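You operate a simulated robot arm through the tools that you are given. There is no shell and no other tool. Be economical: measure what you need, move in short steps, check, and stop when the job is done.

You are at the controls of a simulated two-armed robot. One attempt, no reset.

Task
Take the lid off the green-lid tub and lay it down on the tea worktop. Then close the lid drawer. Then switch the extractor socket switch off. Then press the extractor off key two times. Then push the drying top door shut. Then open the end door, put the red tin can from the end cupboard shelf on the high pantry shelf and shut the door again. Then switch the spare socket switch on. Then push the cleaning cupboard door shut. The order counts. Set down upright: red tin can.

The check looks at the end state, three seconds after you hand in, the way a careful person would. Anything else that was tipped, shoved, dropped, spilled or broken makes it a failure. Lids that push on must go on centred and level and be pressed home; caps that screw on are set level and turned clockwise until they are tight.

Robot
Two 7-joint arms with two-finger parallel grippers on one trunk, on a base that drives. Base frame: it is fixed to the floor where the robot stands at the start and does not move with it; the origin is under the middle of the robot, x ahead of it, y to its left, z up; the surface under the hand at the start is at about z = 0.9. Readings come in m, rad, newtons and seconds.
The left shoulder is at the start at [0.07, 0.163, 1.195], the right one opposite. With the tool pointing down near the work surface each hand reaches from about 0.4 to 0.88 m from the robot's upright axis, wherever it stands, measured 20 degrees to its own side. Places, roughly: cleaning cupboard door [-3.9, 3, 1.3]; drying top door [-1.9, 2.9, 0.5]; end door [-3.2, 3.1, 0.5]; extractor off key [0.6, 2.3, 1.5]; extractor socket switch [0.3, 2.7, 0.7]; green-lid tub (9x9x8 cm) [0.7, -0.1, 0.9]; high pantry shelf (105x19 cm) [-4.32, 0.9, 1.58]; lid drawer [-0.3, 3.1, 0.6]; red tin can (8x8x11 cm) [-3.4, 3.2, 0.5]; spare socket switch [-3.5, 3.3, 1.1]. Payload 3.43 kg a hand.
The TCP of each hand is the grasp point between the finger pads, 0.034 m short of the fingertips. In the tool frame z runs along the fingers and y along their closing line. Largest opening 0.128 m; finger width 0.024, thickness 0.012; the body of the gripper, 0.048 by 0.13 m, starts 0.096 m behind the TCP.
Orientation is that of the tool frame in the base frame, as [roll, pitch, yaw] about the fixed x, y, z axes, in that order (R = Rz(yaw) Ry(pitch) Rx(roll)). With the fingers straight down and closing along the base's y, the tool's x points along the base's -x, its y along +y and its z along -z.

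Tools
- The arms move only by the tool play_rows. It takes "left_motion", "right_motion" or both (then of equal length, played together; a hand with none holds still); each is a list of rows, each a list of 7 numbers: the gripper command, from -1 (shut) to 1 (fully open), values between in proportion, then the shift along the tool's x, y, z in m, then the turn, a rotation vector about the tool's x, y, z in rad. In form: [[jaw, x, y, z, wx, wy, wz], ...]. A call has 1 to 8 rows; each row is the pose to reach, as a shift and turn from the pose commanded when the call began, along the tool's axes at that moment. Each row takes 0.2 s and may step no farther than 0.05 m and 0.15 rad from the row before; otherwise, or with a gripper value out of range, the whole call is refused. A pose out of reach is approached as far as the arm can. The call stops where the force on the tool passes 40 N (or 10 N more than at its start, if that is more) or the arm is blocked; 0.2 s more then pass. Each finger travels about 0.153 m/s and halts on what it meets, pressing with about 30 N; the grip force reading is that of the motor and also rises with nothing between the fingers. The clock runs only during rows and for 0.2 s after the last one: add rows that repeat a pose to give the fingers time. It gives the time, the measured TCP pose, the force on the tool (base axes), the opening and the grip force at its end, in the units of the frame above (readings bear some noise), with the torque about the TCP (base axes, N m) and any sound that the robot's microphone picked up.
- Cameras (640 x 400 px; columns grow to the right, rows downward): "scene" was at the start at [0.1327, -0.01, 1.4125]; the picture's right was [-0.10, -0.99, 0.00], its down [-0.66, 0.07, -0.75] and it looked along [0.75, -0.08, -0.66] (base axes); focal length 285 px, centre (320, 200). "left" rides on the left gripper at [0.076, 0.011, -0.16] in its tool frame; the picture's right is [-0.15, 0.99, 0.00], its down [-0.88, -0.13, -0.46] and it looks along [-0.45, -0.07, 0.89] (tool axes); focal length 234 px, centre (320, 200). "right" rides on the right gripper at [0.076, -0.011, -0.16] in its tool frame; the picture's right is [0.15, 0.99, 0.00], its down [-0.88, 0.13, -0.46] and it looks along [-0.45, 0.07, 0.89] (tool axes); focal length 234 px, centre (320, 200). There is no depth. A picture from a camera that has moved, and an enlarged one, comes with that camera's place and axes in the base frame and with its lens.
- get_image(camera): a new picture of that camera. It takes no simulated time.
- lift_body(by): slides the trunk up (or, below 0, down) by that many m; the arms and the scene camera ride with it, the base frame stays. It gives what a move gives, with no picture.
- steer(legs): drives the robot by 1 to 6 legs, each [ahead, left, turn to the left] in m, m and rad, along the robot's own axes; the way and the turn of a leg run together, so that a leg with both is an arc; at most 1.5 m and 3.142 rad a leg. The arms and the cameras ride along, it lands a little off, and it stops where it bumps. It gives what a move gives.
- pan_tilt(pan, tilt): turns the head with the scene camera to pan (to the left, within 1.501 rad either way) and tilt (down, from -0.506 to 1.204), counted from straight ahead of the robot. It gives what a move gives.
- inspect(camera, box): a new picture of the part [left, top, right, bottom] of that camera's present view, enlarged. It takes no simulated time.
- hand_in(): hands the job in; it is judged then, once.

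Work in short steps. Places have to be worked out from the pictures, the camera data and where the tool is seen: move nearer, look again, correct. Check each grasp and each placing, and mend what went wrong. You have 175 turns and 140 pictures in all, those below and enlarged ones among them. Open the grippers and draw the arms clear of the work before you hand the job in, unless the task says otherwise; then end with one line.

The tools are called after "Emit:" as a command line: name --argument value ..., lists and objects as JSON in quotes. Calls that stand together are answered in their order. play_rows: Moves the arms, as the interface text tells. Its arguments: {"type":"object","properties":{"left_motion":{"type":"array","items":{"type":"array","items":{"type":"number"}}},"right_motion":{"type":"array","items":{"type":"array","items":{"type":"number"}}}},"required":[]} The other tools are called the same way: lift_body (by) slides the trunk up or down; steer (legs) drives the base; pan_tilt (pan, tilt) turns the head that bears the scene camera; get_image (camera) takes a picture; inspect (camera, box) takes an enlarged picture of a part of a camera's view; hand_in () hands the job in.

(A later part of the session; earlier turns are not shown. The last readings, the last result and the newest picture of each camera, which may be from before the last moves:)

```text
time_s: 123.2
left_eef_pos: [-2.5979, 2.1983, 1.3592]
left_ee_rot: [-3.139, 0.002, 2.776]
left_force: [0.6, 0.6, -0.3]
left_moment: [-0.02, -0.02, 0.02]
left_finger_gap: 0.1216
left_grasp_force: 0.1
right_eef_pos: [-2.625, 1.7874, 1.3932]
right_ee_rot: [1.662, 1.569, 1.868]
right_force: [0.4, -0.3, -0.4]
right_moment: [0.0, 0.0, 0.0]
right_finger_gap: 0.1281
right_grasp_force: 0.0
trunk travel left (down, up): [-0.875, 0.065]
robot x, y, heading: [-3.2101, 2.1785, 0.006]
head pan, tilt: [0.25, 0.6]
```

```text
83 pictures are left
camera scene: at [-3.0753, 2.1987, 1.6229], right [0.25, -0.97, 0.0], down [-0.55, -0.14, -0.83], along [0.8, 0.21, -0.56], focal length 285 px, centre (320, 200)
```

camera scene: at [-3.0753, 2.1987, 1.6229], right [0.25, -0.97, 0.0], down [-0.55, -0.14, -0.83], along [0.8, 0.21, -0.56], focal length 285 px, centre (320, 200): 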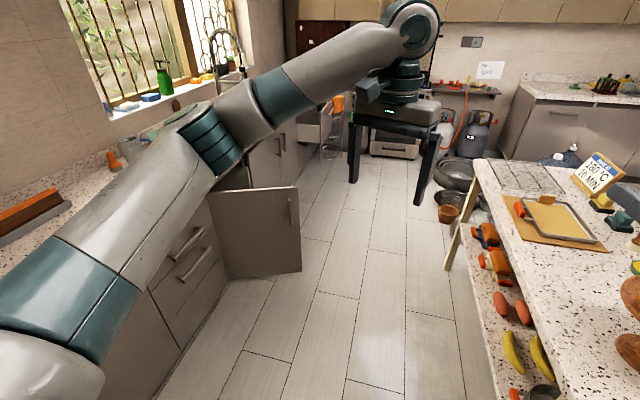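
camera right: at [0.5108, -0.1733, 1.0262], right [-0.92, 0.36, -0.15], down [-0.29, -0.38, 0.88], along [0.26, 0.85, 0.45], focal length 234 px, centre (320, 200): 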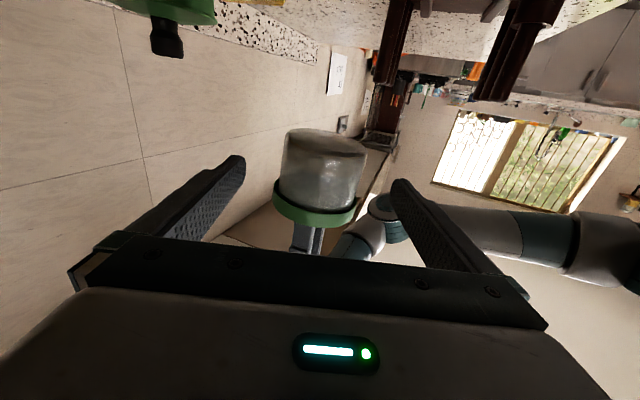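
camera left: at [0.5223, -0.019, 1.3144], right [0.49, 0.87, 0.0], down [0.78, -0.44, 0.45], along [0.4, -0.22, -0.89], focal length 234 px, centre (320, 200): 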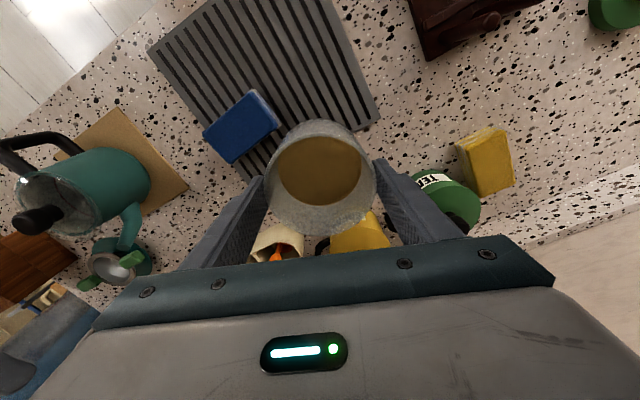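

The leg was slightly too long and refused; I repeat it within limits.

Emit:
steer --legs '[[1.45, 0.03, 0], [0.55, 0.12, 0]]'

Emit:
get_image --camera "scene"

```text
time_s: 133.2
left_eef_pos: [-0.6067, 2.3186, 1.3589]
left_ee_rot: [-3.139, 0.005, 2.751]
left_force: [0.6, 0.8, 0.3]
left_moment: [-0.03, 0.01, 0.02]
left_finger_gap: 0.1218
left_grasp_force: 0.1
right_eef_pos: [-0.6448, 1.9068, 1.3934]
right_ee_rot: [1.126, 1.569, 1.304]
right_force: [-1.0, -0.2, -0.7]
right_moment: [-0.02, -0.02, -0.02]
right_finger_gap: 0.1278
right_grasp_force: 0.0
trunk travel left (down, up): [-0.875, 0.065]
robot x, y, heading: [-1.217, 2.3136, -0.02]
head pan, tilt: [0.25, 0.6]
```

```text
82 pictures are left
camera scene: at [-1.0844, 2.3301, 1.6231], right [0.23, -0.97, 0.0], down [-0.55, -0.13, -0.83], along [0.8, 0.19, -0.56], focal length 285 px, centre (320, 200)
```

scene: 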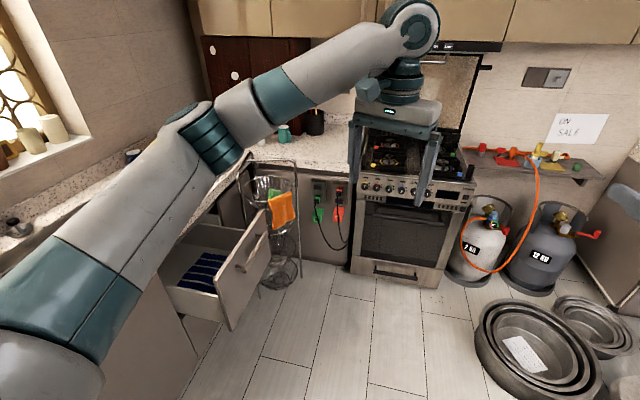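

The lid drawer is open, its front at about y=2.84, x from -0.5 to -0.11, top z≈0.72. I square and tuck the left hand with closed fingers to use it as a pusher.

Emit:
play_rows --left_motion '[[0, 0.016, -0.015, 0, 0, 0, -0.045], [-0.5, 0.032, -0.03, 0, 0, 0, -0.09], [-1, 0.048, -0.045, 0, 0, 0, -0.135], [-1, 0.064, -0.06, 0, 0, 0, -0.18], [-1, 0.08, -0.075, 0, 0, 0, -0.225], [-1, 0.095, -0.09, 0, 0, 0, -0.27], [-1, 0.11, -0.105, 0, 0, 0, -0.315], [-1, 0.125, -0.12, 0, 0, 0, -0.36]]'

Emit:
steer --legs '[[0.8, 0.06, 0.02], [0, 0, 1.57]]'

Emit:
pan_tilt --pan 0 --tilt 0.95

Emit:
get_image --camera "scene"

```text
time_s: 135.0
left_eef_pos: [-0.7699, 2.2538, 1.359]
left_ee_rot: [-3.139, 0.003, 3.113]
left_force: [-0.8, -0.7, 0.0]
left_moment: [0.02, 0.01, 0.0]
left_finger_gap: 0.0
left_grasp_force: 29.7
right_eef_pos: [-0.6438, 1.9086, 1.3939]
right_ee_rot: [1.286, 1.569, 1.469]
right_force: [0.0, 0.4, -0.2]
right_moment: [-0.03, 0.01, 0.0]
right_finger_gap: 0.1279
right_grasp_force: 0.0
trunk travel left (down, up): [-0.875, 0.065]
robot x, y, heading: [-1.2205, 2.3134, -0.02]
head pan, tilt: [0.25, 0.6]
```

```text
time_s: 143.1
left_eef_pos: [-0.35, 2.8072, 1.3585]
left_ee_rot: [-3.138, 0.004, -1.604]
left_force: [0.3, 0.2, 0.2]
left_moment: [-0.04, 0.01, -0.03]
left_finger_gap: 0.0
left_grasp_force: 30.4
right_eef_pos: [-0.0015, 2.9314, 1.3944]
right_ee_rot: [1.611, 1.568, -2.922]
right_force: [0.3, 0.3, 0.4]
right_moment: [-0.04, -0.01, -0.02]
right_finger_gap: 0.1277
right_grasp_force: 0.0
trunk travel left (down, up): [-0.875, 0.065]
robot x, y, heading: [-0.4099, 2.3572, 1.55]
head pan, tilt: [0.25, 0.6]
```

```text
time_s: 143.9
left_eef_pos: [-0.3485, 2.8072, 1.3574]
left_ee_rot: [-3.137, 0.003, -1.603]
left_force: [-0.5, 0.5, 0.4]
left_moment: [-0.01, 0.0, 0.0]
left_finger_gap: 0.0001
left_grasp_force: 29.9
right_eef_pos: [-0.002, 2.9318, 1.3932]
right_ee_rot: [1.722, 1.568, -2.813]
right_force: [0.2, -0.5, 0.4]
right_moment: [0.02, 0.0, 0.0]
right_finger_gap: 0.1282
right_grasp_force: 0.1
trunk travel left (down, up): [-0.875, 0.065]
robot x, y, heading: [-0.4124, 2.3565, 1.553]
head pan, tilt: [0.0, 0.949]
```

```text
81 pictures are left
camera scene: at [-0.4075, 2.4803, 1.5946], right [1.0, -0.02, 0.0], down [-0.02, -0.81, -0.58], along [0.01, 0.58, -0.81], focal length 285 px, centre (320, 200)
```

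scene: 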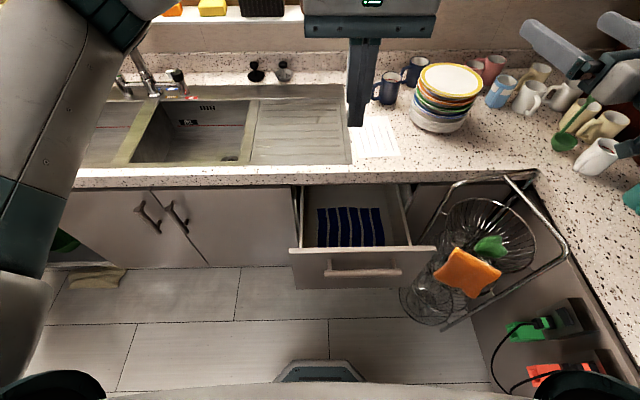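

Drawer front spans x≈-0.5…-0.04, z≈0.41…0.78, at y≈2.87, handle at z≈0.69. I'll push it with the closed right hand, which points forward: drive left 0.27 and back 0.17, then lower the trunk.

Emit:
steer --legs '[[-0.1, 0.27, 0], [-0.08, 0, 0.02]]'

Emit:
play_rows --right_motion '[[0, 0, 0, 0, 0.1, 0, 0], [-1, 0, 0, 0, 0.2, 0, 0], [-1, 0, 0, 0, 0.2, 0, 0], [-1, 0, 0, 0, 0.2, 0, 0]]'

Emit:
lift_body --by -0.8

Emit:
get_image --camera "scene"

```text
time_s: 146.6
left_eef_pos: [-0.6313, 2.6403, 1.3563]
left_ee_rot: [-3.139, -0.002, -1.58]
left_force: [-0.7, 0.4, -0.5]
left_moment: [-0.05, 0.02, 0.0]
left_finger_gap: 0.0
left_grasp_force: 29.8
right_eef_pos: [-0.286, 2.7736, 1.3897]
right_ee_rot: [2.516, 1.566, -1.993]
right_force: [-0.2, 0.7, -1.0]
right_moment: [0.02, 0.04, 0.0]
right_finger_gap: 0.1279
right_grasp_force: 0.0
trunk travel left (down, up): [-0.875, 0.065]
robot x, y, heading: [-0.6765, 2.181, 1.574]
head pan, tilt: [0.0, 0.949]
```

```text
time_s: 147.6
left_eef_pos: [-0.6317, 2.6339, 1.359]
left_ee_rot: [-3.137, 0.002, -1.582]
left_force: [-0.7, 0.2, 0.3]
left_moment: [-0.01, 0.05, -0.03]
left_finger_gap: 0.0
left_grasp_force: 29.8
right_eef_pos: [-0.2879, 2.7658, 1.3918]
right_ee_rot: [1.985, 1.567, -2.726]
right_force: [-0.4, 0.5, 0.0]
right_moment: [-0.01, 0.01, 0.02]
right_finger_gap: 0.0001
right_grasp_force: 30.0
trunk travel left (down, up): [-0.875, 0.065]
robot x, y, heading: [-0.6759, 2.1828, 1.574]
head pan, tilt: [0.0, 0.949]
```

```text
refused: -0.8 is not a number from -0.4 to 0.4
```

```text
80 pictures are left
camera scene: at [-0.681, 2.3049, 1.5945], right [1.0, 0.0, 0.0], down [0.0, -0.81, -0.58], along [0.0, 0.58, -0.81], focal length 285 px, centre (320, 200)
```

scene: 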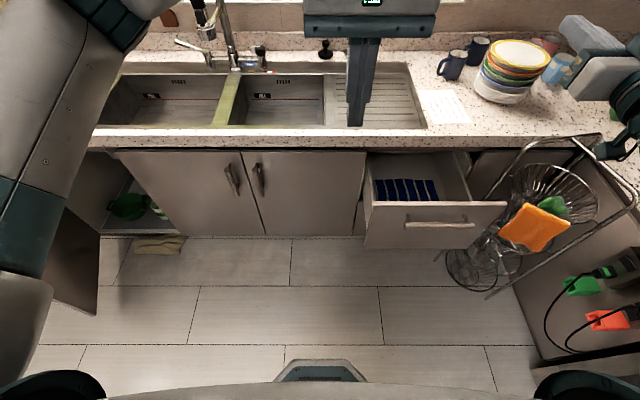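

Lower the trunk in two moves.

Emit:
lift_body --by -0.4

Emit:
lift_body --by -0.4

Emit:
get_image --camera "scene"

Emit:
get_image --camera "right"

```text
time_s: 151.4
left_eef_pos: [-0.6317, 2.6341, 0.9596]
left_ee_rot: [-3.138, 0.003, -1.581]
left_force: [0.8, 0.0, -0.5]
left_moment: [-0.01, -0.02, 0.03]
left_finger_gap: 0.0001
left_grasp_force: 29.5
right_eef_pos: [-0.2876, 2.7665, 0.9926]
right_ee_rot: [1.895, 1.569, -2.817]
right_force: [-0.7, -0.5, 0.3]
right_moment: [0.02, -0.01, -0.01]
right_finger_gap: 0.0
right_grasp_force: 29.9
trunk travel left (down, up): [-0.475, 0.465]
robot x, y, heading: [-0.68, 2.1837, 1.574]
head pan, tilt: [0.0, 0.949]
```

```text
time_s: 155.3
left_eef_pos: [-0.6318, 2.6338, 0.5582]
left_ee_rot: [-3.14, 0.001, -1.579]
left_force: [-0.2, 0.1, 1.0]
left_moment: [0.03, -0.07, -0.04]
left_finger_gap: 0.0
left_grasp_force: 30.6
right_eef_pos: [-0.2873, 2.767, 0.5933]
right_ee_rot: [1.893, 1.57, -2.819]
right_force: [0.5, -0.2, 0.0]
right_moment: [-0.03, -0.02, -0.02]
right_finger_gap: 0.0001
right_grasp_force: 30.0
trunk travel left (down, up): [-0.075, 0.865]
robot x, y, heading: [-0.6816, 2.1877, 1.569]
head pan, tilt: [0.0, 0.949]
```

```text
79 pictures are left
camera scene: at [-0.6814, 2.3049, 0.7946], right [1.0, 0.0, 0.0], down [0.0, -0.81, -0.58], along [0.0, 0.58, -0.81], focal length 285 px, centre (320, 200)
```

scene: 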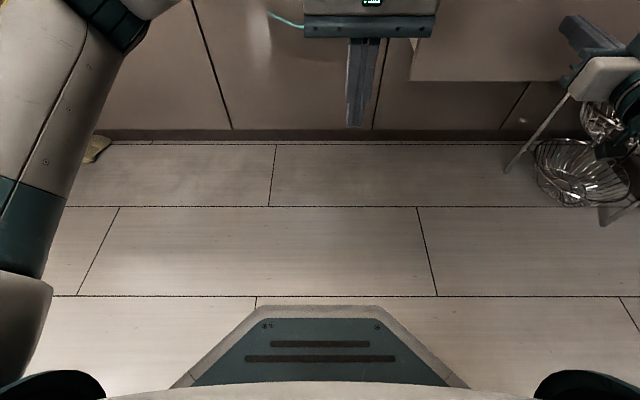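

```text
78 pictures are left
camera right: at [-0.2763, 2.6055, 0.5176], right [-0.99, 0.0, -0.14], down [-0.13, -0.46, 0.88], along [-0.07, 0.89, 0.45], focal length 234 px, centre (320, 200)
```

right: 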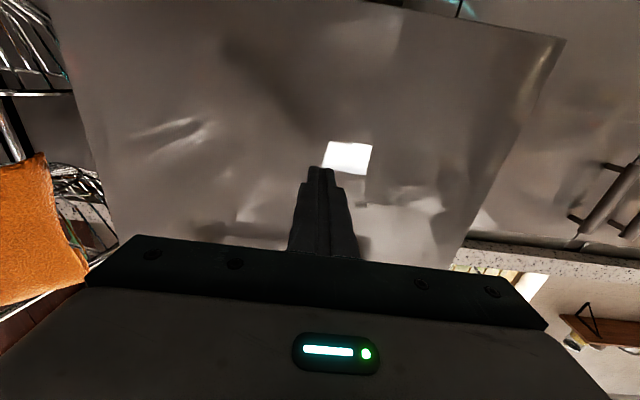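

The fist faces the drawer front. Drive forward 0.2, pushing.

Emit:
steer --legs '[[0.2, 0, 0]]'

Emit:
pan_tilt --pan -0.5 --tilt 0.3

Emit:
get_image --camera "scene"

```text
time_s: 156.9
left_eef_pos: [-0.6337, 2.835, 0.5579]
left_ee_rot: [-3.138, 0.002, -1.58]
left_force: [-0.3, -0.4, 0.0]
left_moment: [0.01, 0.0, 0.0]
left_finger_gap: 0.0
left_grasp_force: 30.0
right_eef_pos: [-0.2902, 2.968, 0.5935]
right_ee_rot: [1.981, 1.57, -2.728]
right_force: [-0.6, -0.4, -0.2]
right_moment: [0.0, -0.04, -0.02]
right_finger_gap: 0.0
right_grasp_force: 30.2
trunk travel left (down, up): [-0.075, 0.865]
robot x, y, heading: [-0.6793, 2.3855, 1.572]
head pan, tilt: [0.0, 0.949]
```

```text
time_s: 157.9
left_eef_pos: [-0.6325, 2.8367, 0.5577]
left_ee_rot: [-3.137, 0.001, -1.579]
left_force: [0.3, 0.4, -0.2]
left_moment: [0.02, 0.0, 0.0]
left_finger_gap: 0.0
left_grasp_force: 29.6
right_eef_pos: [-0.2905, 2.9675, 0.5935]
right_ee_rot: [2.017, 1.569, -2.689]
right_force: [-0.3, 0.5, -0.5]
right_moment: [-0.02, 0.02, 0.05]
right_finger_gap: 0.0
right_grasp_force: 30.0
trunk travel left (down, up): [-0.075, 0.865]
robot x, y, heading: [-0.6815, 2.3836, 1.571]
head pan, tilt: [-0.499, 0.3]
```

```text
77 pictures are left
camera scene: at [-0.6377, 2.5161, 0.8503], right [0.88, -0.47, 0.0], down [-0.14, -0.26, -0.95], along [0.45, 0.84, -0.3], focal length 285 px, centre (320, 200)
```

scene: 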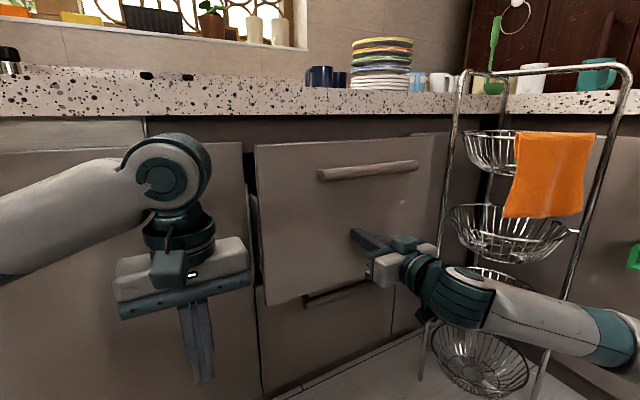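

The drawer is nearly shut. I finish the push with the arm in small steps, which stop on force.

Emit:
play_rows --right_motion '[[-1, 0, 0, 0.015, 0, 0, 0], [-1, 0, 0, 0.03, 0, 0, 0], [-1, 0, 0, 0.045, 0, 0, 0], [-1, 0, 0, 0.06, 0, 0, 0], [-1, 0, 0, 0.07, 0, 0, 0], [-1, 0, 0, 0.08, 0, 0, 0]]'

Emit:
get_image --camera "scene"

```text
time_s: 159.3
left_eef_pos: [-0.6345, 2.8363, 0.5589]
left_ee_rot: [-3.14, 0.0, -1.578]
left_force: [0.9, -0.5, -0.3]
left_moment: [0.01, 0.01, -0.02]
left_finger_gap: 0.0003
left_grasp_force: 30.0
right_eef_pos: [-0.2903, 3.048, 0.5926]
right_ee_rot: [1.873, 1.567, -2.834]
right_force: [0.2, -0.5, -0.1]
right_moment: [-0.01, -0.04, -0.02]
right_finger_gap: 0.0
right_grasp_force: 30.1
trunk travel left (down, up): [-0.075, 0.865]
robot x, y, heading: [-0.6798, 2.3843, 1.573]
head pan, tilt: [-0.499, 0.3]
```

```text
76 pictures are left
camera scene: at [-0.6377, 2.5162, 0.8504], right [0.88, -0.47, 0.0], down [-0.14, -0.26, -0.96], along [0.45, 0.84, -0.3], focal length 285 px, centre (320, 200)
```

scene: 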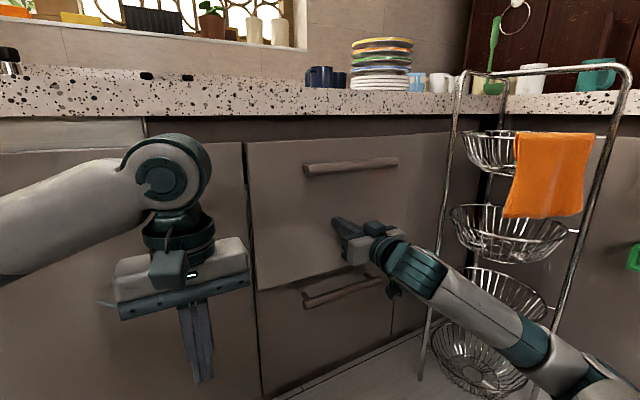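

Not yet any resistance; the drawer front is almost flush. A few more small steps.

Emit:
play_rows --right_motion '[[-1, 0, 0, 0.01, 0, 0, 0], [-1, 0, 0, 0.02, 0, 0, 0], [-1, 0, 0, 0.03, 0, 0, 0], [-1, 0, 0, 0.04, 0, 0, 0], [-1, 0, 0, 0.05, 0, 0, 0]]'

Emit:
get_image --camera "scene"

```text
time_s: 160.1
left_eef_pos: [-0.6327, 2.8351, 0.5584]
left_ee_rot: [-3.137, 0.003, -1.581]
left_force: [1.1, -0.1, 0.7]
left_moment: [-0.01, 0.01, 0.02]
left_finger_gap: 0.0
left_grasp_force: 30.0
right_eef_pos: [-0.2896, 3.0756, 0.5921]
right_ee_rot: [2.655, 1.566, -2.051]
right_force: [-1.3, -6.3, -0.5]
right_moment: [0.08, 0.06, -0.04]
right_finger_gap: 0.0001
right_grasp_force: 30.1
trunk travel left (down, up): [-0.075, 0.865]
robot x, y, heading: [-0.6806, 2.3851, 1.571]
head pan, tilt: [-0.499, 0.3]
stopped in row 4 (right hand): the force on the tool passed its limit at 51 N (the readings are from after the stop); the commanded pose is now the measured one
```

```text
75 pictures are left
camera scene: at [-0.6374, 2.5153, 0.8504], right [0.88, -0.48, 0.0], down [-0.14, -0.26, -0.96], along [0.46, 0.84, -0.3], focal length 285 px, centre (320, 200)
```

scene: 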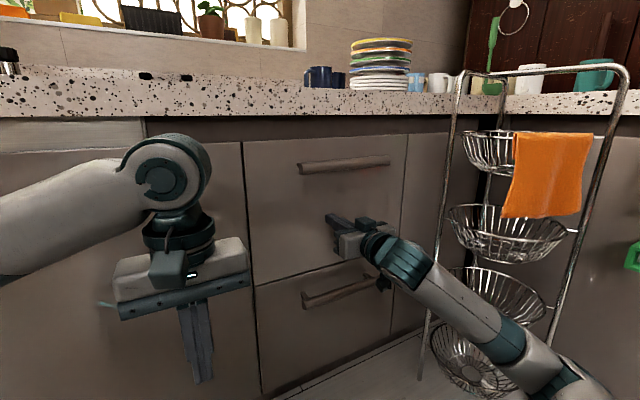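

The drawer is shut flush. Retract the hand, back off, turn east and look for the socket switch.

Emit:
play_rows --right_motion '[[-1, 0, 0, -0.03, 0, 0, 0], [-1, 0, 0, -0.06, 0, 0, 0], [-1, 0, 0, -0.09, 0, 0, 0], [-1, 0, 0, -0.11, 0, 0, 0]]'

Emit:
steer --legs '[[-0.1, 0, 0], [0, 0, -1.57]]'

Emit:
lift_body --by 0.15

Emit:
pan_tilt --pan 0.25 --tilt 0.25

Emit:
get_image --camera "scene"

```text
time_s: 161.1
left_eef_pos: [-0.6326, 2.8351, 0.558]
left_ee_rot: [-3.137, 0.0, -1.58]
left_force: [1.0, -1.3, 0.7]
left_moment: [0.0, 0.02, 0.0]
left_finger_gap: 0.0002
left_grasp_force: 30.5
right_eef_pos: [-0.2898, 2.9677, 0.5929]
right_ee_rot: [2.914, 1.568, -1.793]
right_force: [0.5, 0.3, 0.2]
right_moment: [0.03, 0.01, -0.03]
right_finger_gap: 0.0001
right_grasp_force: 30.4
trunk travel left (down, up): [-0.075, 0.865]
robot x, y, heading: [-0.6794, 2.3828, 1.576]
head pan, tilt: [-0.499, 0.3]
```

```text
time_s: 166.1
left_eef_pos: [-0.2291, 2.2388, 0.5582]
left_ee_rot: [-3.138, 0.002, 3.136]
left_force: [0.7, -0.1, 0.7]
left_moment: [0.02, -0.02, -0.05]
left_finger_gap: 0.0
left_grasp_force: 29.9
right_eef_pos: [-0.096, 1.8952, 0.5931]
right_ee_rot: [2.765, 1.568, 2.774]
right_force: [-0.6, 0.4, 0.3]
right_moment: [-0.03, -0.01, -0.02]
right_finger_gap: 0.0
right_grasp_force: 30.1
trunk travel left (down, up): [-0.075, 0.865]
robot x, y, heading: [-0.681, 2.2872, 0.005]
head pan, tilt: [-0.499, 0.3]
```

```text
time_s: 167.9
left_eef_pos: [-0.2291, 2.2377, 0.7073]
left_ee_rot: [-3.136, 0.001, 3.136]
left_force: [-0.4, 0.9, -0.7]
left_moment: [0.01, -0.01, -0.01]
left_finger_gap: 0.0
left_grasp_force: 30.2
right_eef_pos: [-0.0972, 1.8954, 0.7423]
right_ee_rot: [2.767, 1.566, 2.774]
right_force: [1.0, 0.4, 0.2]
right_moment: [0.01, 0.0, -0.01]
right_finger_gap: 0.0
right_grasp_force: 30.1
trunk travel left (down, up): [-0.225, 0.715]
robot x, y, heading: [-0.6782, 2.2835, 0.009]
head pan, tilt: [-0.499, 0.3]
```

```text
time_s: 169.0
left_eef_pos: [-0.2292, 2.2389, 0.7077]
left_ee_rot: [-3.136, 0.003, 3.136]
left_force: [0.7, 0.1, 0.4]
left_moment: [0.03, 0.01, 0.01]
left_finger_gap: 0.0
left_grasp_force: 30.0
right_eef_pos: [-0.096, 1.8958, 0.7415]
right_ee_rot: [2.775, 1.566, 2.783]
right_force: [-0.7, -0.9, -0.5]
right_moment: [0.02, 0.02, 0.03]
right_finger_gap: 0.0
right_grasp_force: 29.8
trunk travel left (down, up): [-0.225, 0.715]
robot x, y, heading: [-0.6812, 2.2849, 0.005]
head pan, tilt: [0.25, 0.25]
```

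```text
74 pictures are left
camera scene: at [-0.541, 2.3075, 1.0051], right [0.25, -0.97, 0.0], down [-0.24, -0.06, -0.97], along [0.94, 0.24, -0.25], focal length 285 px, centre (320, 200)
```

scene: 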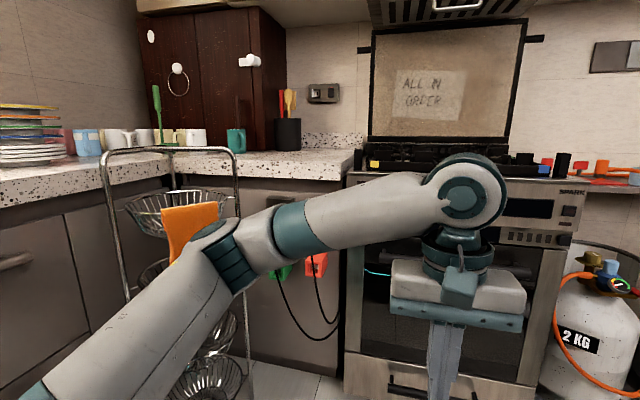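

The left arm hides the sockets. I swing the left hand out to the left and turn it to point forward.

Emit:
play_rows --left_motion '[[-1, -0.01, 0.04, 0, 0, -0.14, 0], [-1, -0.02, 0.08, 0, 0, -0.28, 0], [-1, -0.03, 0.12, 0, 0, -0.42, 0], [-1, -0.045, 0.16, 0, 0, -0.56, 0], [-1, -0.06, 0.2, 0, 0, -0.7, 0], [-1, -0.08, 0.24, 0, 0, -0.84, 0], [-1, -0.1, 0.28, 0, 0, -0.98, 0], [-1, -0.12, 0.32, 0, 0, -1.12, 0]]'

Emit:
get_image --camera "scene"

```text
time_s: 170.8
left_eef_pos: [-0.0966, 2.5587, 0.7093]
left_ee_rot: [-3.137, 1.124, 3.139]
left_force: [1.3, -0.2, -0.2]
left_moment: [0.03, 0.03, -0.01]
left_finger_gap: 0.0
left_grasp_force: 30.0
left hand out of reach, approached as far as the arm can: row 7, 8
right_eef_pos: [-0.0961, 1.8963, 0.742]
right_ee_rot: [2.873, 1.569, 2.881]
right_force: [0.1, 0.0, 0.5]
right_moment: [0.04, -0.01, 0.01]
right_finger_gap: 0.0001
right_grasp_force: 29.8
trunk travel left (down, up): [-0.225, 0.715]
robot x, y, heading: [-0.68, 2.2859, 0.012]
head pan, tilt: [0.25, 0.25]
```

```text
73 pictures are left
camera scene: at [-0.5412, 2.308, 1.0052], right [0.25, -0.97, 0.0], down [-0.24, -0.06, -0.97], along [0.94, 0.24, -0.25], focal length 285 px, centre (320, 200)
```

scene: 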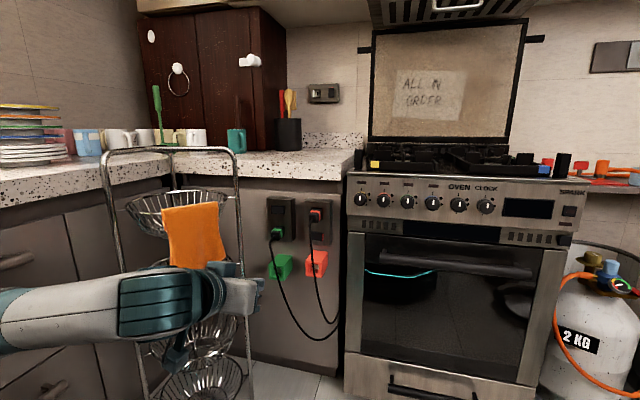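

Sockets visible; zoom on them.

Emit:
inspect --camera "scene" --box '[250, 180, 350, 290]'

Emit:
inspect --camera "scene" --box '[345, 0, 600, 250]'

```text
3.64 times, centred on (300, 235) of scene
camera zoom: at [-0.5412, 2.308, 1.0052], right [0.25, -0.97, 0.0], down [-0.24, -0.06, -0.97], along [0.94, 0.24, -0.25], focal length 1036 px, centre (393, 73)
```

zoom: 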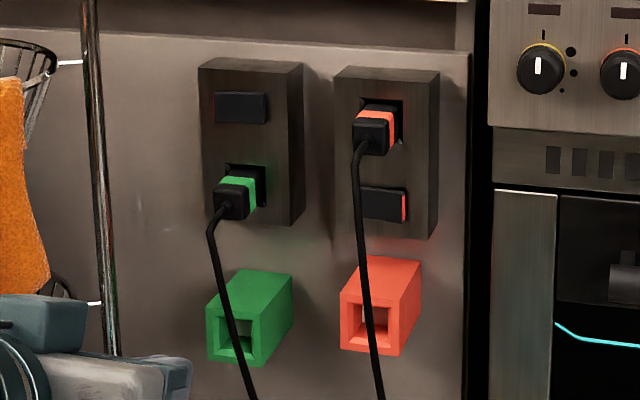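

```text
1.60 times, centred on (472, 125) of scene
camera zoom: at [-0.5412, 2.308, 1.0052], right [0.25, -0.97, 0.0], down [-0.24, -0.06, -0.97], along [0.94, 0.24, -0.25], focal length 456 px, centre (76, 320)
```

zoom: 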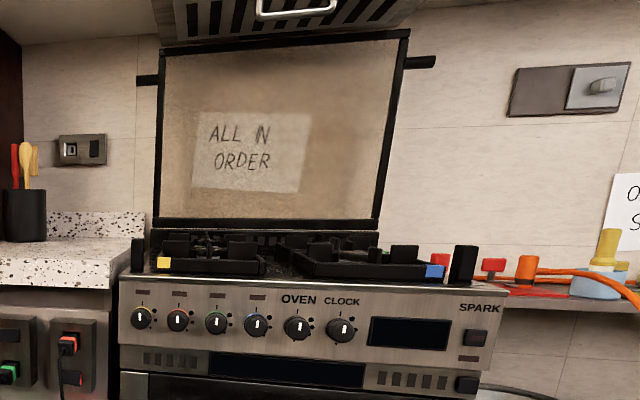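

Two sockets: green-plug (rocker at about y 2.69, z 0.72) and orange-plug (rocker about y 2.54, z 0.64). The place given fits the left one; I look with the left hand's camera for labels and state.

Emit:
get_image --camera "left"

Emit:
inspect --camera "scene" --box '[260, 190, 330, 250]'

```text
70 pictures are left
camera left: at [-0.2724, 2.5708, 0.7116], right [0.07, 0.99, 0.13], down [-0.03, -0.13, 0.99], along [1.0, -0.07, 0.02], focal length 234 px, centre (320, 200)
```

left: 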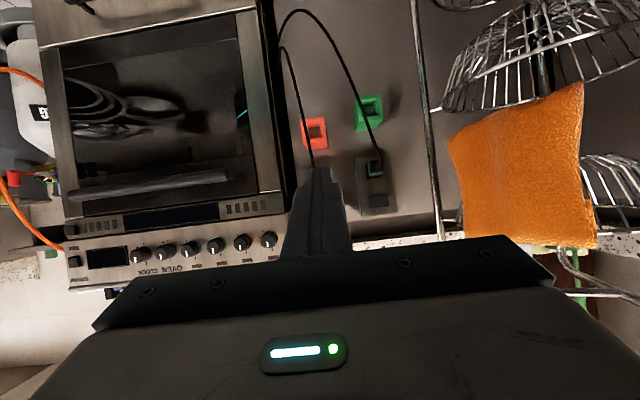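

```text
6.67 times, centred on (295, 220) of scene
camera zoom: at [-0.5412, 2.308, 1.0052], right [0.25, -0.97, 0.0], down [-0.24, -0.06, -0.97], along [0.94, 0.24, -0.25], focal length 1899 px, centre (487, 67)
```

zoom: 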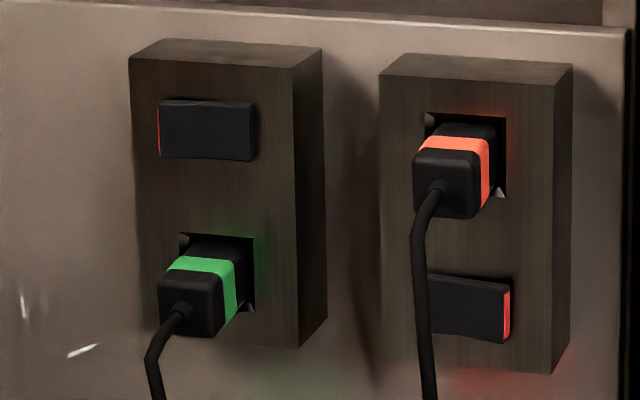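

The green-plug rocker is triangulated at (0.305, 2.668, 0.74), matching the given place. I zoom with the left camera on it to read its state.

Emit:
inspect --camera "left" --box '[345, 140, 415, 225]'

```text
4.71 times, centred on (380, 182) of left
camera zoom: at [-0.2724, 2.5708, 0.7116], right [0.07, 0.99, 0.13], down [-0.03, -0.13, 0.99], along [1.0, -0.07, 0.02], focal length 1102 px, centre (38, 282)
```

zoom: 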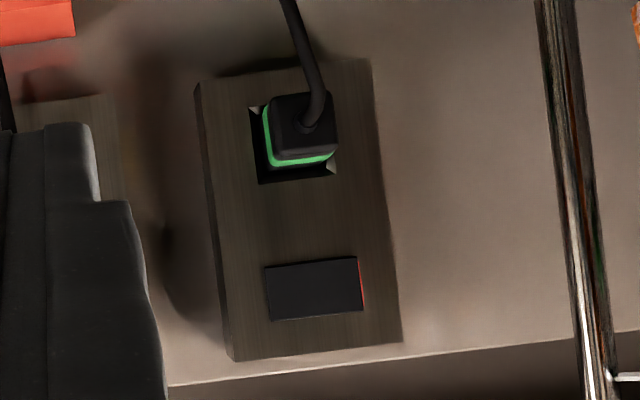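

The rocker shows red at its +y end, the raised (on) side, so I must press that end. Drive a little nearer and finish turning the left hand to horizontal.

Emit:
steer --legs '[[0.17, 0.05, -0.008]]'

Emit:
play_rows --left_motion '[[-1, 0, 0.015, -0.005, 0, -0.11, 0], [-1, -0.01, 0.03, 0, 0, -0.22, 0], [-1, -0.02, 0.05, 0, 0, -0.33, 0], [-1, -0.03, 0.07, 0.01, 0, -0.447, 0]]'

Emit:
get_image --camera "scene"

Emit:
get_image --camera "left"

```text
time_s: 172.3
left_eef_pos: [0.0771, 2.6034, 0.7097]
left_ee_rot: [-3.135, 1.122, 3.133]
left_force: [-0.5, 0.1, -1.3]
left_moment: [0.01, 0.01, 0.02]
left_finger_gap: 0.0001
left_grasp_force: 29.5
right_eef_pos: [0.0709, 1.9416, 0.7418]
right_ee_rot: [2.843, 1.568, 2.845]
right_force: [-0.7, -0.7, -0.4]
right_moment: [-0.01, 0.01, 0.01]
right_finger_gap: 0.0
right_grasp_force: 29.8
trunk travel left (down, up): [-0.225, 0.715]
robot x, y, heading: [-0.5078, 2.3329, 0.001]
head pan, tilt: [0.25, 0.25]
```

```text
time_s: 173.3
left_eef_pos: [0.0995, 2.6746, 0.7332]
left_ee_rot: [-1.734, 1.566, -1.748]
left_force: [0.2, 0.2, -0.3]
left_moment: [0.01, 0.0, 0.02]
left_finger_gap: 0.0
left_grasp_force: 30.5
left hand out of reach, approached as far as the arm can: row 1, 2, 3
right_eef_pos: [0.0711, 1.9412, 0.7414]
right_ee_rot: [2.79, 1.566, 2.791]
right_force: [-0.6, -0.1, 0.8]
right_moment: [-0.03, -0.01, -0.02]
right_finger_gap: 0.0001
right_grasp_force: 30.4
trunk travel left (down, up): [-0.225, 0.715]
robot x, y, heading: [-0.5095, 2.3372, -0.002]
head pan, tilt: [0.25, 0.25]
```

```text
67 pictures are left
camera scene: at [-0.3699, 2.3569, 1.0052], right [0.24, -0.97, 0.0], down [-0.24, -0.06, -0.97], along [0.94, 0.24, -0.25], focal length 285 px, centre (320, 200)
```

scene: 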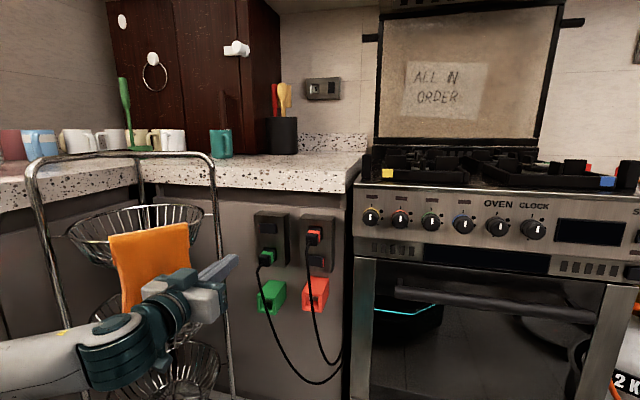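

```text
66 pictures are left
camera left: at [-0.0591, 2.6874, 0.6574], right [0.01, 0.99, 0.14], down [-0.46, -0.12, 0.88], along [0.89, -0.08, 0.45], focal length 234 px, centre (320, 200)
```

left: 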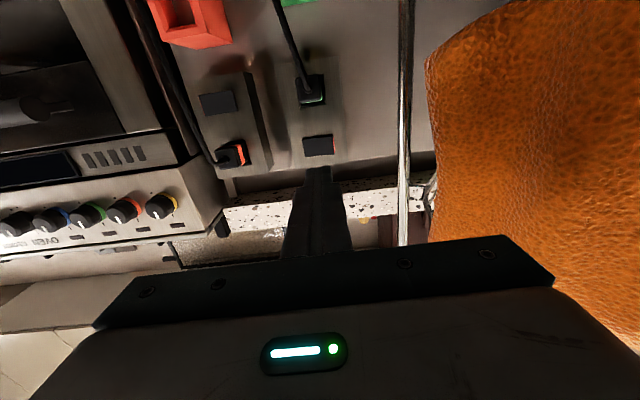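

The rack's towel edge (0.13, 2.763) is close to the gripper's side, so I yaw the hand 0.35 left for clearance and come to 5 cm before the rocker's red end.

Emit:
play_rows --left_motion '[[-1, 0, -0.01, 0.01, -0.1, 0, 0], [-1, -0.005, -0.016, 0.03, -0.2, 0, 0], [-1, -0.01, -0.016, 0.06, -0.3, 0, 0], [-1, -0.01, -0.016, 0.09, -0.35, 0, 0], [-1, -0.01, -0.016, 0.1265, -0.35, 0, 0]]'

Emit:
inspect --camera "scene" --box '[180, 180, 360, 300]'

Emit:
get_image --camera "left"

```text
time_s: 174.5
left_eef_pos: [0.226, 2.6563, 0.7417]
left_ee_rot: [-2.573, 1.568, -2.233]
left_force: [-0.2, 0.0, -1.9]
left_moment: [0.01, 0.04, 0.0]
left_finger_gap: 0.0001
left_grasp_force: 30.1
right_eef_pos: [0.0711, 1.9412, 0.7416]
right_ee_rot: [2.78, 1.566, 2.778]
right_force: [1.2, -0.8, -0.3]
right_moment: [-0.02, 0.0, 0.0]
right_finger_gap: 0.0001
right_grasp_force: 30.2
trunk travel left (down, up): [-0.225, 0.715]
robot x, y, heading: [-0.5095, 2.3343, -0.006]
head pan, tilt: [0.25, 0.25]
```

```text
3.33 times, centred on (270, 240) of scene
camera zoom: at [-0.3698, 2.3567, 1.0051], right [0.24, -0.97, 0.0], down [-0.24, -0.06, -0.97], along [0.94, 0.24, -0.25], focal length 949 px, centre (487, 67)
```

zoom: 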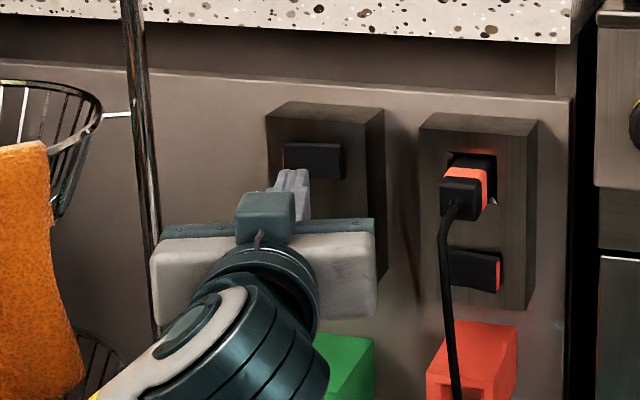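

```text
64 pictures are left
camera left: at [0.0719, 2.613, 0.6668], right [-0.33, 0.93, 0.14], down [-0.39, -0.27, 0.88], along [0.86, 0.23, 0.45], focal length 234 px, centre (320, 200)
```

left: 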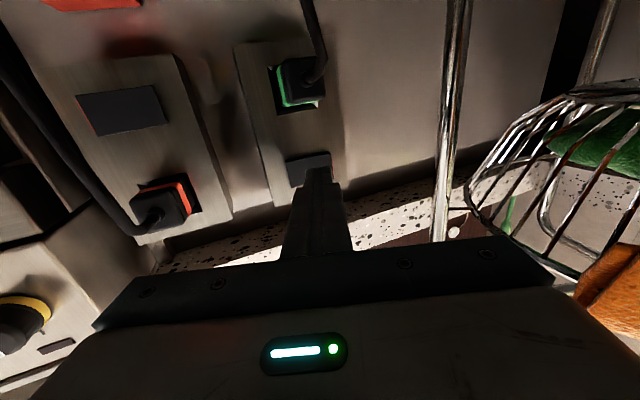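

Aligned: the tip will land at y≈2.685 on the red end. Press.

Emit:
play_rows --left_motion '[[-1, 0, 0, 0.015, 0, 0, 0], [-1, 0, 0, 0.03, 0, 0, 0], [-1, 0, 0, 0.04, 0, 0, 0], [-1, 0, 0, 0.048, 0, 0, 0], [-1, 0, 0, 0.054, 0, 0, 0], [-1, 0, 0, 0.06, 0, 0, 0]]'

Emit:
play_rows --left_motion '[[-1, 0, 0, -0.02, 0, 0, 0], [-1, 0, 0, -0.04, 0, 0, 0], [-1, 0, 0, -0.06, 0, 0, 0]]'

Emit:
inspect --camera "scene" --box '[230, 190, 360, 290]'

```text
time_s: 175.1
left_eef_pos: [0.2541, 2.6641, 0.7418]
left_ee_rot: [-2.514, 1.565, -2.18]
left_force: [-11.1, -1.6, -0.4]
left_moment: [0.03, -0.06, -0.05]
left_finger_gap: 0.0003
left_grasp_force: 30.3
right_eef_pos: [0.0704, 1.9416, 0.7413]
right_ee_rot: [2.615, 1.569, 2.614]
right_force: [-0.7, 0.4, 0.3]
right_moment: [-0.01, -0.01, -0.03]
right_finger_gap: 0.0
right_grasp_force: 30.0
trunk travel left (down, up): [-0.225, 0.715]
robot x, y, heading: [-0.5119, 2.3352, -0.001]
head pan, tilt: [0.25, 0.25]
stopped in row 3 (left hand): the force on the tool passed its limit at 52 N (the readings are from after the stop); the commanded pose is now the measured one
```

```text
time_s: 175.9
left_eef_pos: [0.1971, 2.6456, 0.7398]
left_ee_rot: [-2.781, 1.565, -2.445]
left_force: [-0.1, -0.8, -0.7]
left_moment: [0.01, -0.02, -0.01]
left_finger_gap: 0.0
left_grasp_force: 30.3
right_eef_pos: [0.0711, 1.9418, 0.7429]
right_ee_rot: [2.781, 1.566, 2.78]
right_force: [0.6, -0.1, 0.8]
right_moment: [0.0, -0.02, 0.0]
right_finger_gap: 0.0
right_grasp_force: 29.8
trunk travel left (down, up): [-0.225, 0.715]
robot x, y, heading: [-0.5072, 2.3375, -0.003]
head pan, tilt: [0.25, 0.25]
```

```text
4.00 times, centred on (295, 240) of scene
camera zoom: at [-0.3699, 2.3568, 1.0052], right [0.25, -0.97, 0.0], down [-0.24, -0.06, -0.97], along [0.94, 0.24, -0.25], focal length 1139 px, centre (420, 40)
```

zoom: 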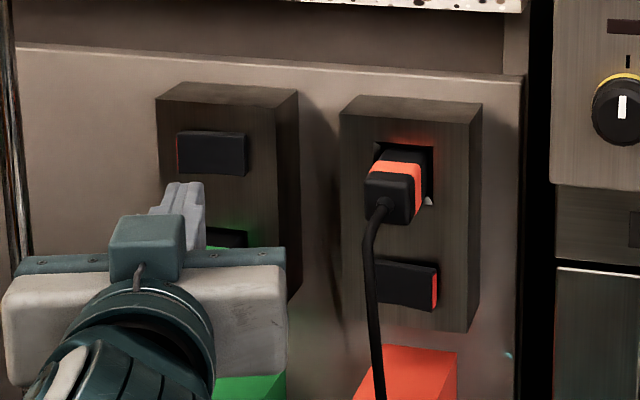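

No change: that end is the sunk one; the rocker's -y end is raised instead. I press there, 0.03 m to the side.

Emit:
play_rows --left_motion '[[-1, 0, -0.014, 0, 0, 0, 0], [-1, 0, -0.027, 0, 0, 0, 0], [-1, 0, -0.027, 0.015, 0, 0, 0], [-1, 0, -0.027, 0.03, 0, 0, 0], [-1, 0, -0.027, 0.038, 0, 0, 0], [-1, 0, -0.027, 0.046, 0, 0, 0], [-1, 0, -0.027, 0.053, 0, 0, 0]]'

Emit:
play_rows --left_motion '[[-1, 0, 0, -0.02, 0, 0, 0], [-1, 0, 0, -0.04, 0, 0, 0], [-1, 0, 0, -0.06, 0, 0, 0]]'

Emit:
inspect --camera "scene" --box '[230, 190, 360, 290]'

```text
time_s: 177.5
left_eef_pos: [0.2574, 2.6377, 0.7403]
left_ee_rot: [-2.739, 1.565, -2.405]
left_force: [-0.6, -0.4, 1.0]
left_moment: [-0.04, 0.01, -0.01]
left_finger_gap: 0.0002
left_grasp_force: 29.8
right_eef_pos: [0.0711, 1.9402, 0.7419]
right_ee_rot: [2.787, 1.568, 2.788]
right_force: [0.4, 0.2, 0.2]
right_moment: [0.02, -0.01, 0.04]
right_finger_gap: 0.0
right_grasp_force: 29.6
trunk travel left (down, up): [-0.225, 0.715]
robot x, y, heading: [-0.5088, 2.3362, -0.004]
head pan, tilt: [0.25, 0.25]
```

```text
time_s: 178.3
left_eef_pos: [0.1986, 2.6179, 0.7412]
left_ee_rot: [-2.87, 1.565, -2.534]
left_force: [0.3, -0.7, -0.4]
left_moment: [0.02, -0.02, 0.0]
left_finger_gap: 0.0
left_grasp_force: 29.9
right_eef_pos: [0.0722, 1.9403, 0.7415]
right_ee_rot: [2.783, 1.566, 2.783]
right_force: [-0.3, 0.2, 0.2]
right_moment: [0.0, 0.02, 0.04]
right_finger_gap: 0.0
right_grasp_force: 29.8
trunk travel left (down, up): [-0.225, 0.715]
robot x, y, heading: [-0.5109, 2.3357, -0.003]
head pan, tilt: [0.25, 0.25]
```

```text
4.00 times, centred on (295, 240) of scene
camera zoom: at [-0.37, 2.3568, 1.0051], right [0.25, -0.97, 0.0], down [-0.24, -0.06, -0.97], along [0.94, 0.24, -0.25], focal length 1139 px, centre (420, 40)
```

zoom: 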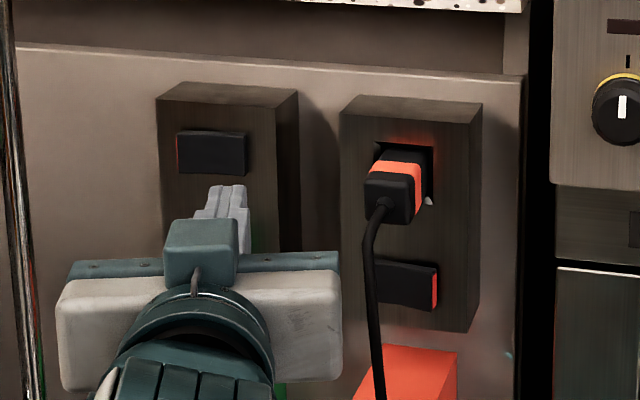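

The -y end gave no resistance, so the +y end is the raised one after all, and my first press was too near the pivot. I press farther out at y≈2.692.

Emit:
play_rows --left_motion '[[-1, 0, 0.02, 0, 0, 0, 0], [-1, 0, 0.041, 0.01, 0, 0, 0], [-1, -0.003, 0.041, 0.03, 0, 0, 0], [-1, -0.003, 0.041, 0.05, 0, 0, 0], [-1, -0.003, 0.041, 0.062, 0, 0, 0], [-1, -0.003, 0.041, 0.07, 0, 0, 0], [-1, -0.003, 0.041, 0.078, 0, 0, 0], [-1, -0.003, 0.041, 0.086, 0, 0, 0]]'

Emit:
inspect --camera "scene" --box '[230, 190, 360, 290]'

```text
time_s: 179.9
left_eef_pos: [0.2544, 2.6798, 0.7429]
left_ee_rot: [-2.693, 1.564, -2.36]
left_force: [-12.2, -3.3, -1.3]
left_moment: [-0.03, -0.01, -0.09]
left_finger_gap: 0.0
left_grasp_force: 30.4
right_eef_pos: [0.0693, 1.9418, 0.7427]
right_ee_rot: [2.579, 1.57, 2.581]
right_force: [0.2, -0.6, 0.1]
right_moment: [-0.04, -0.01, 0.0]
right_finger_gap: 0.0
right_grasp_force: 30.0
trunk travel left (down, up): [-0.225, 0.715]
robot x, y, heading: [-0.5128, 2.3357, -0.004]
head pan, tilt: [0.25, 0.25]
stopped in row 7 (left hand): the force on the tool passed its limit at 51 N (the readings are from after the stop); the commanded pose is now the measured one
```

```text
4.00 times, centred on (295, 240) of scene
camera zoom: at [-0.3717, 2.3566, 1.0053], right [0.25, -0.97, 0.0], down [-0.24, -0.06, -0.97], along [0.94, 0.24, -0.25], focal length 1139 px, centre (420, 40)
```

zoom: 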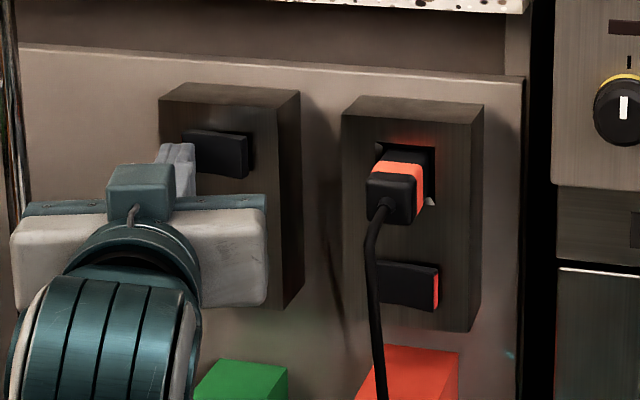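

The rocker has now tilted over. Withdraw and check that it stayed.

Emit:
play_rows --left_motion '[[-1, 0, 0, -0.02, 0, 0, 0], [-1, 0, 0, -0.05, 0, 0, 0], [-1, 0, -0.02, -0.08, 0, 0, 0], [-1, 0.03, -0.04, -0.1, 0, 0, 0]]'

Emit:
inspect --camera "scene" --box '[230, 190, 360, 290]'

```text
time_s: 180.9
left_eef_pos: [0.1735, 2.6101, 0.7146]
left_ee_rot: [-2.845, 1.565, -2.51]
left_force: [0.2, 0.1, -0.9]
left_moment: [-0.01, 0.02, 0.02]
left_finger_gap: 0.0003
left_grasp_force: 30.2
right_eef_pos: [0.0706, 1.9416, 0.742]
right_ee_rot: [2.737, 1.567, 2.739]
right_force: [0.0, -0.1, 1.0]
right_moment: [0.0, 0.0, 0.0]
right_finger_gap: 0.0
right_grasp_force: 30.0
trunk travel left (down, up): [-0.225, 0.715]
robot x, y, heading: [-0.5075, 2.3364, -0.003]
head pan, tilt: [0.25, 0.25]
```

```text
4.00 times, centred on (295, 240) of scene
camera zoom: at [-0.3704, 2.3567, 1.0052], right [0.25, -0.97, 0.0], down [-0.24, -0.06, -0.97], along [0.94, 0.24, -0.25], focal length 1139 px, centre (420, 40)
```

zoom: 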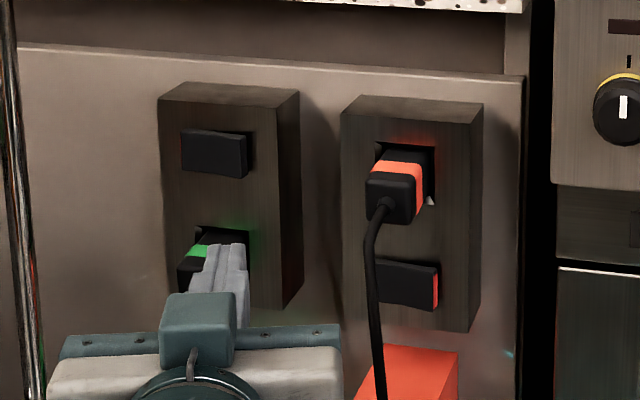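

Red is hidden and the rocker stays: off. Back off, raise the trunk and look at the extractor hood.

Emit:
steer --legs '[[-0.3, 0, 0]]'

Emit:
lift_body --by 0.4

Emit:
lift_body --by 0.29

Emit:
pan_tilt --pan 0.0 --tilt 0.0

Emit:
get_image --camera "scene"

```text
time_s: 183.0
left_eef_pos: [-0.1259, 2.6077, 0.7146]
left_ee_rot: [-2.877, 1.562, -2.547]
left_force: [0.3, 0.1, 0.8]
left_moment: [-0.03, -0.03, 0.0]
left_finger_gap: 0.0
left_grasp_force: 30.2
right_eef_pos: [-0.2328, 1.9406, 0.7411]
right_ee_rot: [2.768, 1.567, 2.765]
right_force: [0.6, -0.4, 0.3]
right_moment: [-0.02, 0.02, 0.02]
right_finger_gap: 0.0003
right_grasp_force: 30.4
trunk travel left (down, up): [-0.225, 0.715]
robot x, y, heading: [-0.8107, 2.3338, -0.003]
head pan, tilt: [0.25, 0.25]
```

```text
time_s: 186.8
left_eef_pos: [-0.1266, 2.6079, 1.1147]
left_ee_rot: [-2.889, 1.562, -2.559]
left_force: [0.7, 0.1, -0.2]
left_moment: [-0.01, 0.01, 0.02]
left_finger_gap: 0.0001
left_grasp_force: 30.1
right_eef_pos: [-0.2322, 1.9392, 1.1418]
right_ee_rot: [2.77, 1.568, 2.765]
right_force: [0.4, 0.8, -0.2]
right_moment: [0.0, 0.05, 0.03]
right_finger_gap: 0.0002
right_grasp_force: 29.9
trunk travel left (down, up): [-0.625, 0.315]
robot x, y, heading: [-0.8139, 2.3374, -0.003]
head pan, tilt: [0.25, 0.25]
```

```text
time_s: 189.7
left_eef_pos: [-0.1271, 2.6081, 1.4042]
left_ee_rot: [-2.886, 1.561, -2.556]
left_force: [0.5, -0.2, -0.7]
left_moment: [0.03, 0.01, -0.01]
left_finger_gap: 0.0
left_grasp_force: 30.0
right_eef_pos: [-0.2335, 1.9401, 1.4316]
right_ee_rot: [2.784, 1.569, 2.778]
right_force: [-1.1, -0.2, 0.2]
right_moment: [0.01, -0.01, -0.01]
right_finger_gap: 0.0002
right_grasp_force: 30.0
trunk travel left (down, up): [-0.915, 0.025]
robot x, y, heading: [-0.8129, 2.3358, -0.004]
head pan, tilt: [0.25, 0.25]
```

```text
time_s: 190.5
left_eef_pos: [-0.1266, 2.6072, 1.4026]
left_ee_rot: [-2.877, 1.562, -2.547]
left_force: [-0.2, 0.3, -0.2]
left_moment: [0.02, -0.01, 0.02]
left_finger_gap: 0.0001
left_grasp_force: 30.4
right_eef_pos: [-0.2325, 1.9396, 1.4327]
right_ee_rot: [2.795, 1.567, 2.789]
right_force: [0.6, -0.4, -0.3]
right_moment: [-0.01, 0.04, 0.0]
right_finger_gap: 0.0001
right_grasp_force: 29.6
trunk travel left (down, up): [-0.915, 0.025]
robot x, y, heading: [-0.8169, 2.3387, -0.009]
head pan, tilt: [0.0, 0.0]
```

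```text
59 pictures are left
camera scene: at [-0.6733, 2.3341, 1.7181], right [-0.01, -1.0, 0.0], down [0.0, 0.0, -1.0], along [1.0, -0.01, 0.0], focal length 285 px, centre (320, 200)
```

scene: 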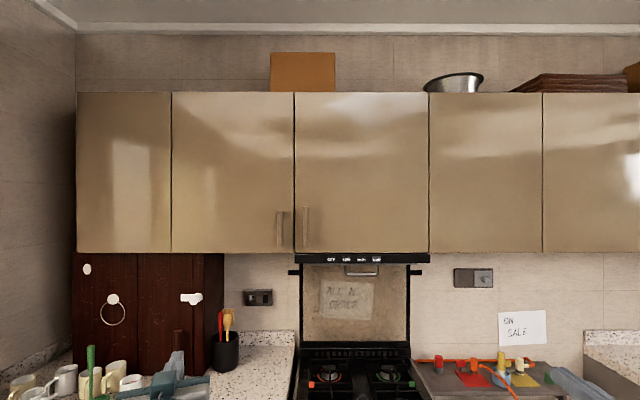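

The hood's key strip is at about row 258; zoom.

Emit:
inspect --camera "scene" --box '[290, 240, 440, 290]'

```text
4.27 times, centred on (365, 265) of scene
camera zoom: at [-0.6733, 2.3341, 1.7181], right [-0.01, -1.0, 0.0], down [0.0, 0.0, -1.0], along [1.0, -0.01, 0.0], focal length 1215 px, centre (128, -77)
```

zoom: 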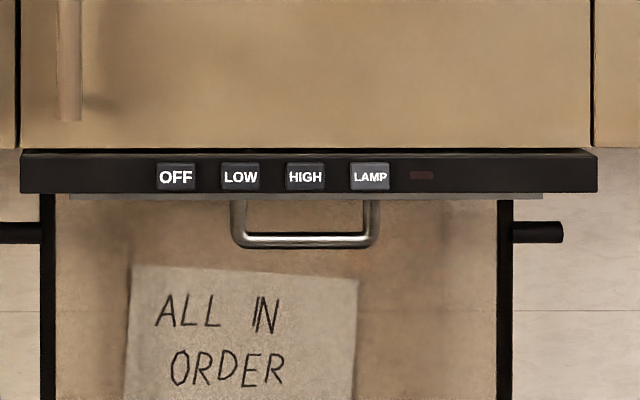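

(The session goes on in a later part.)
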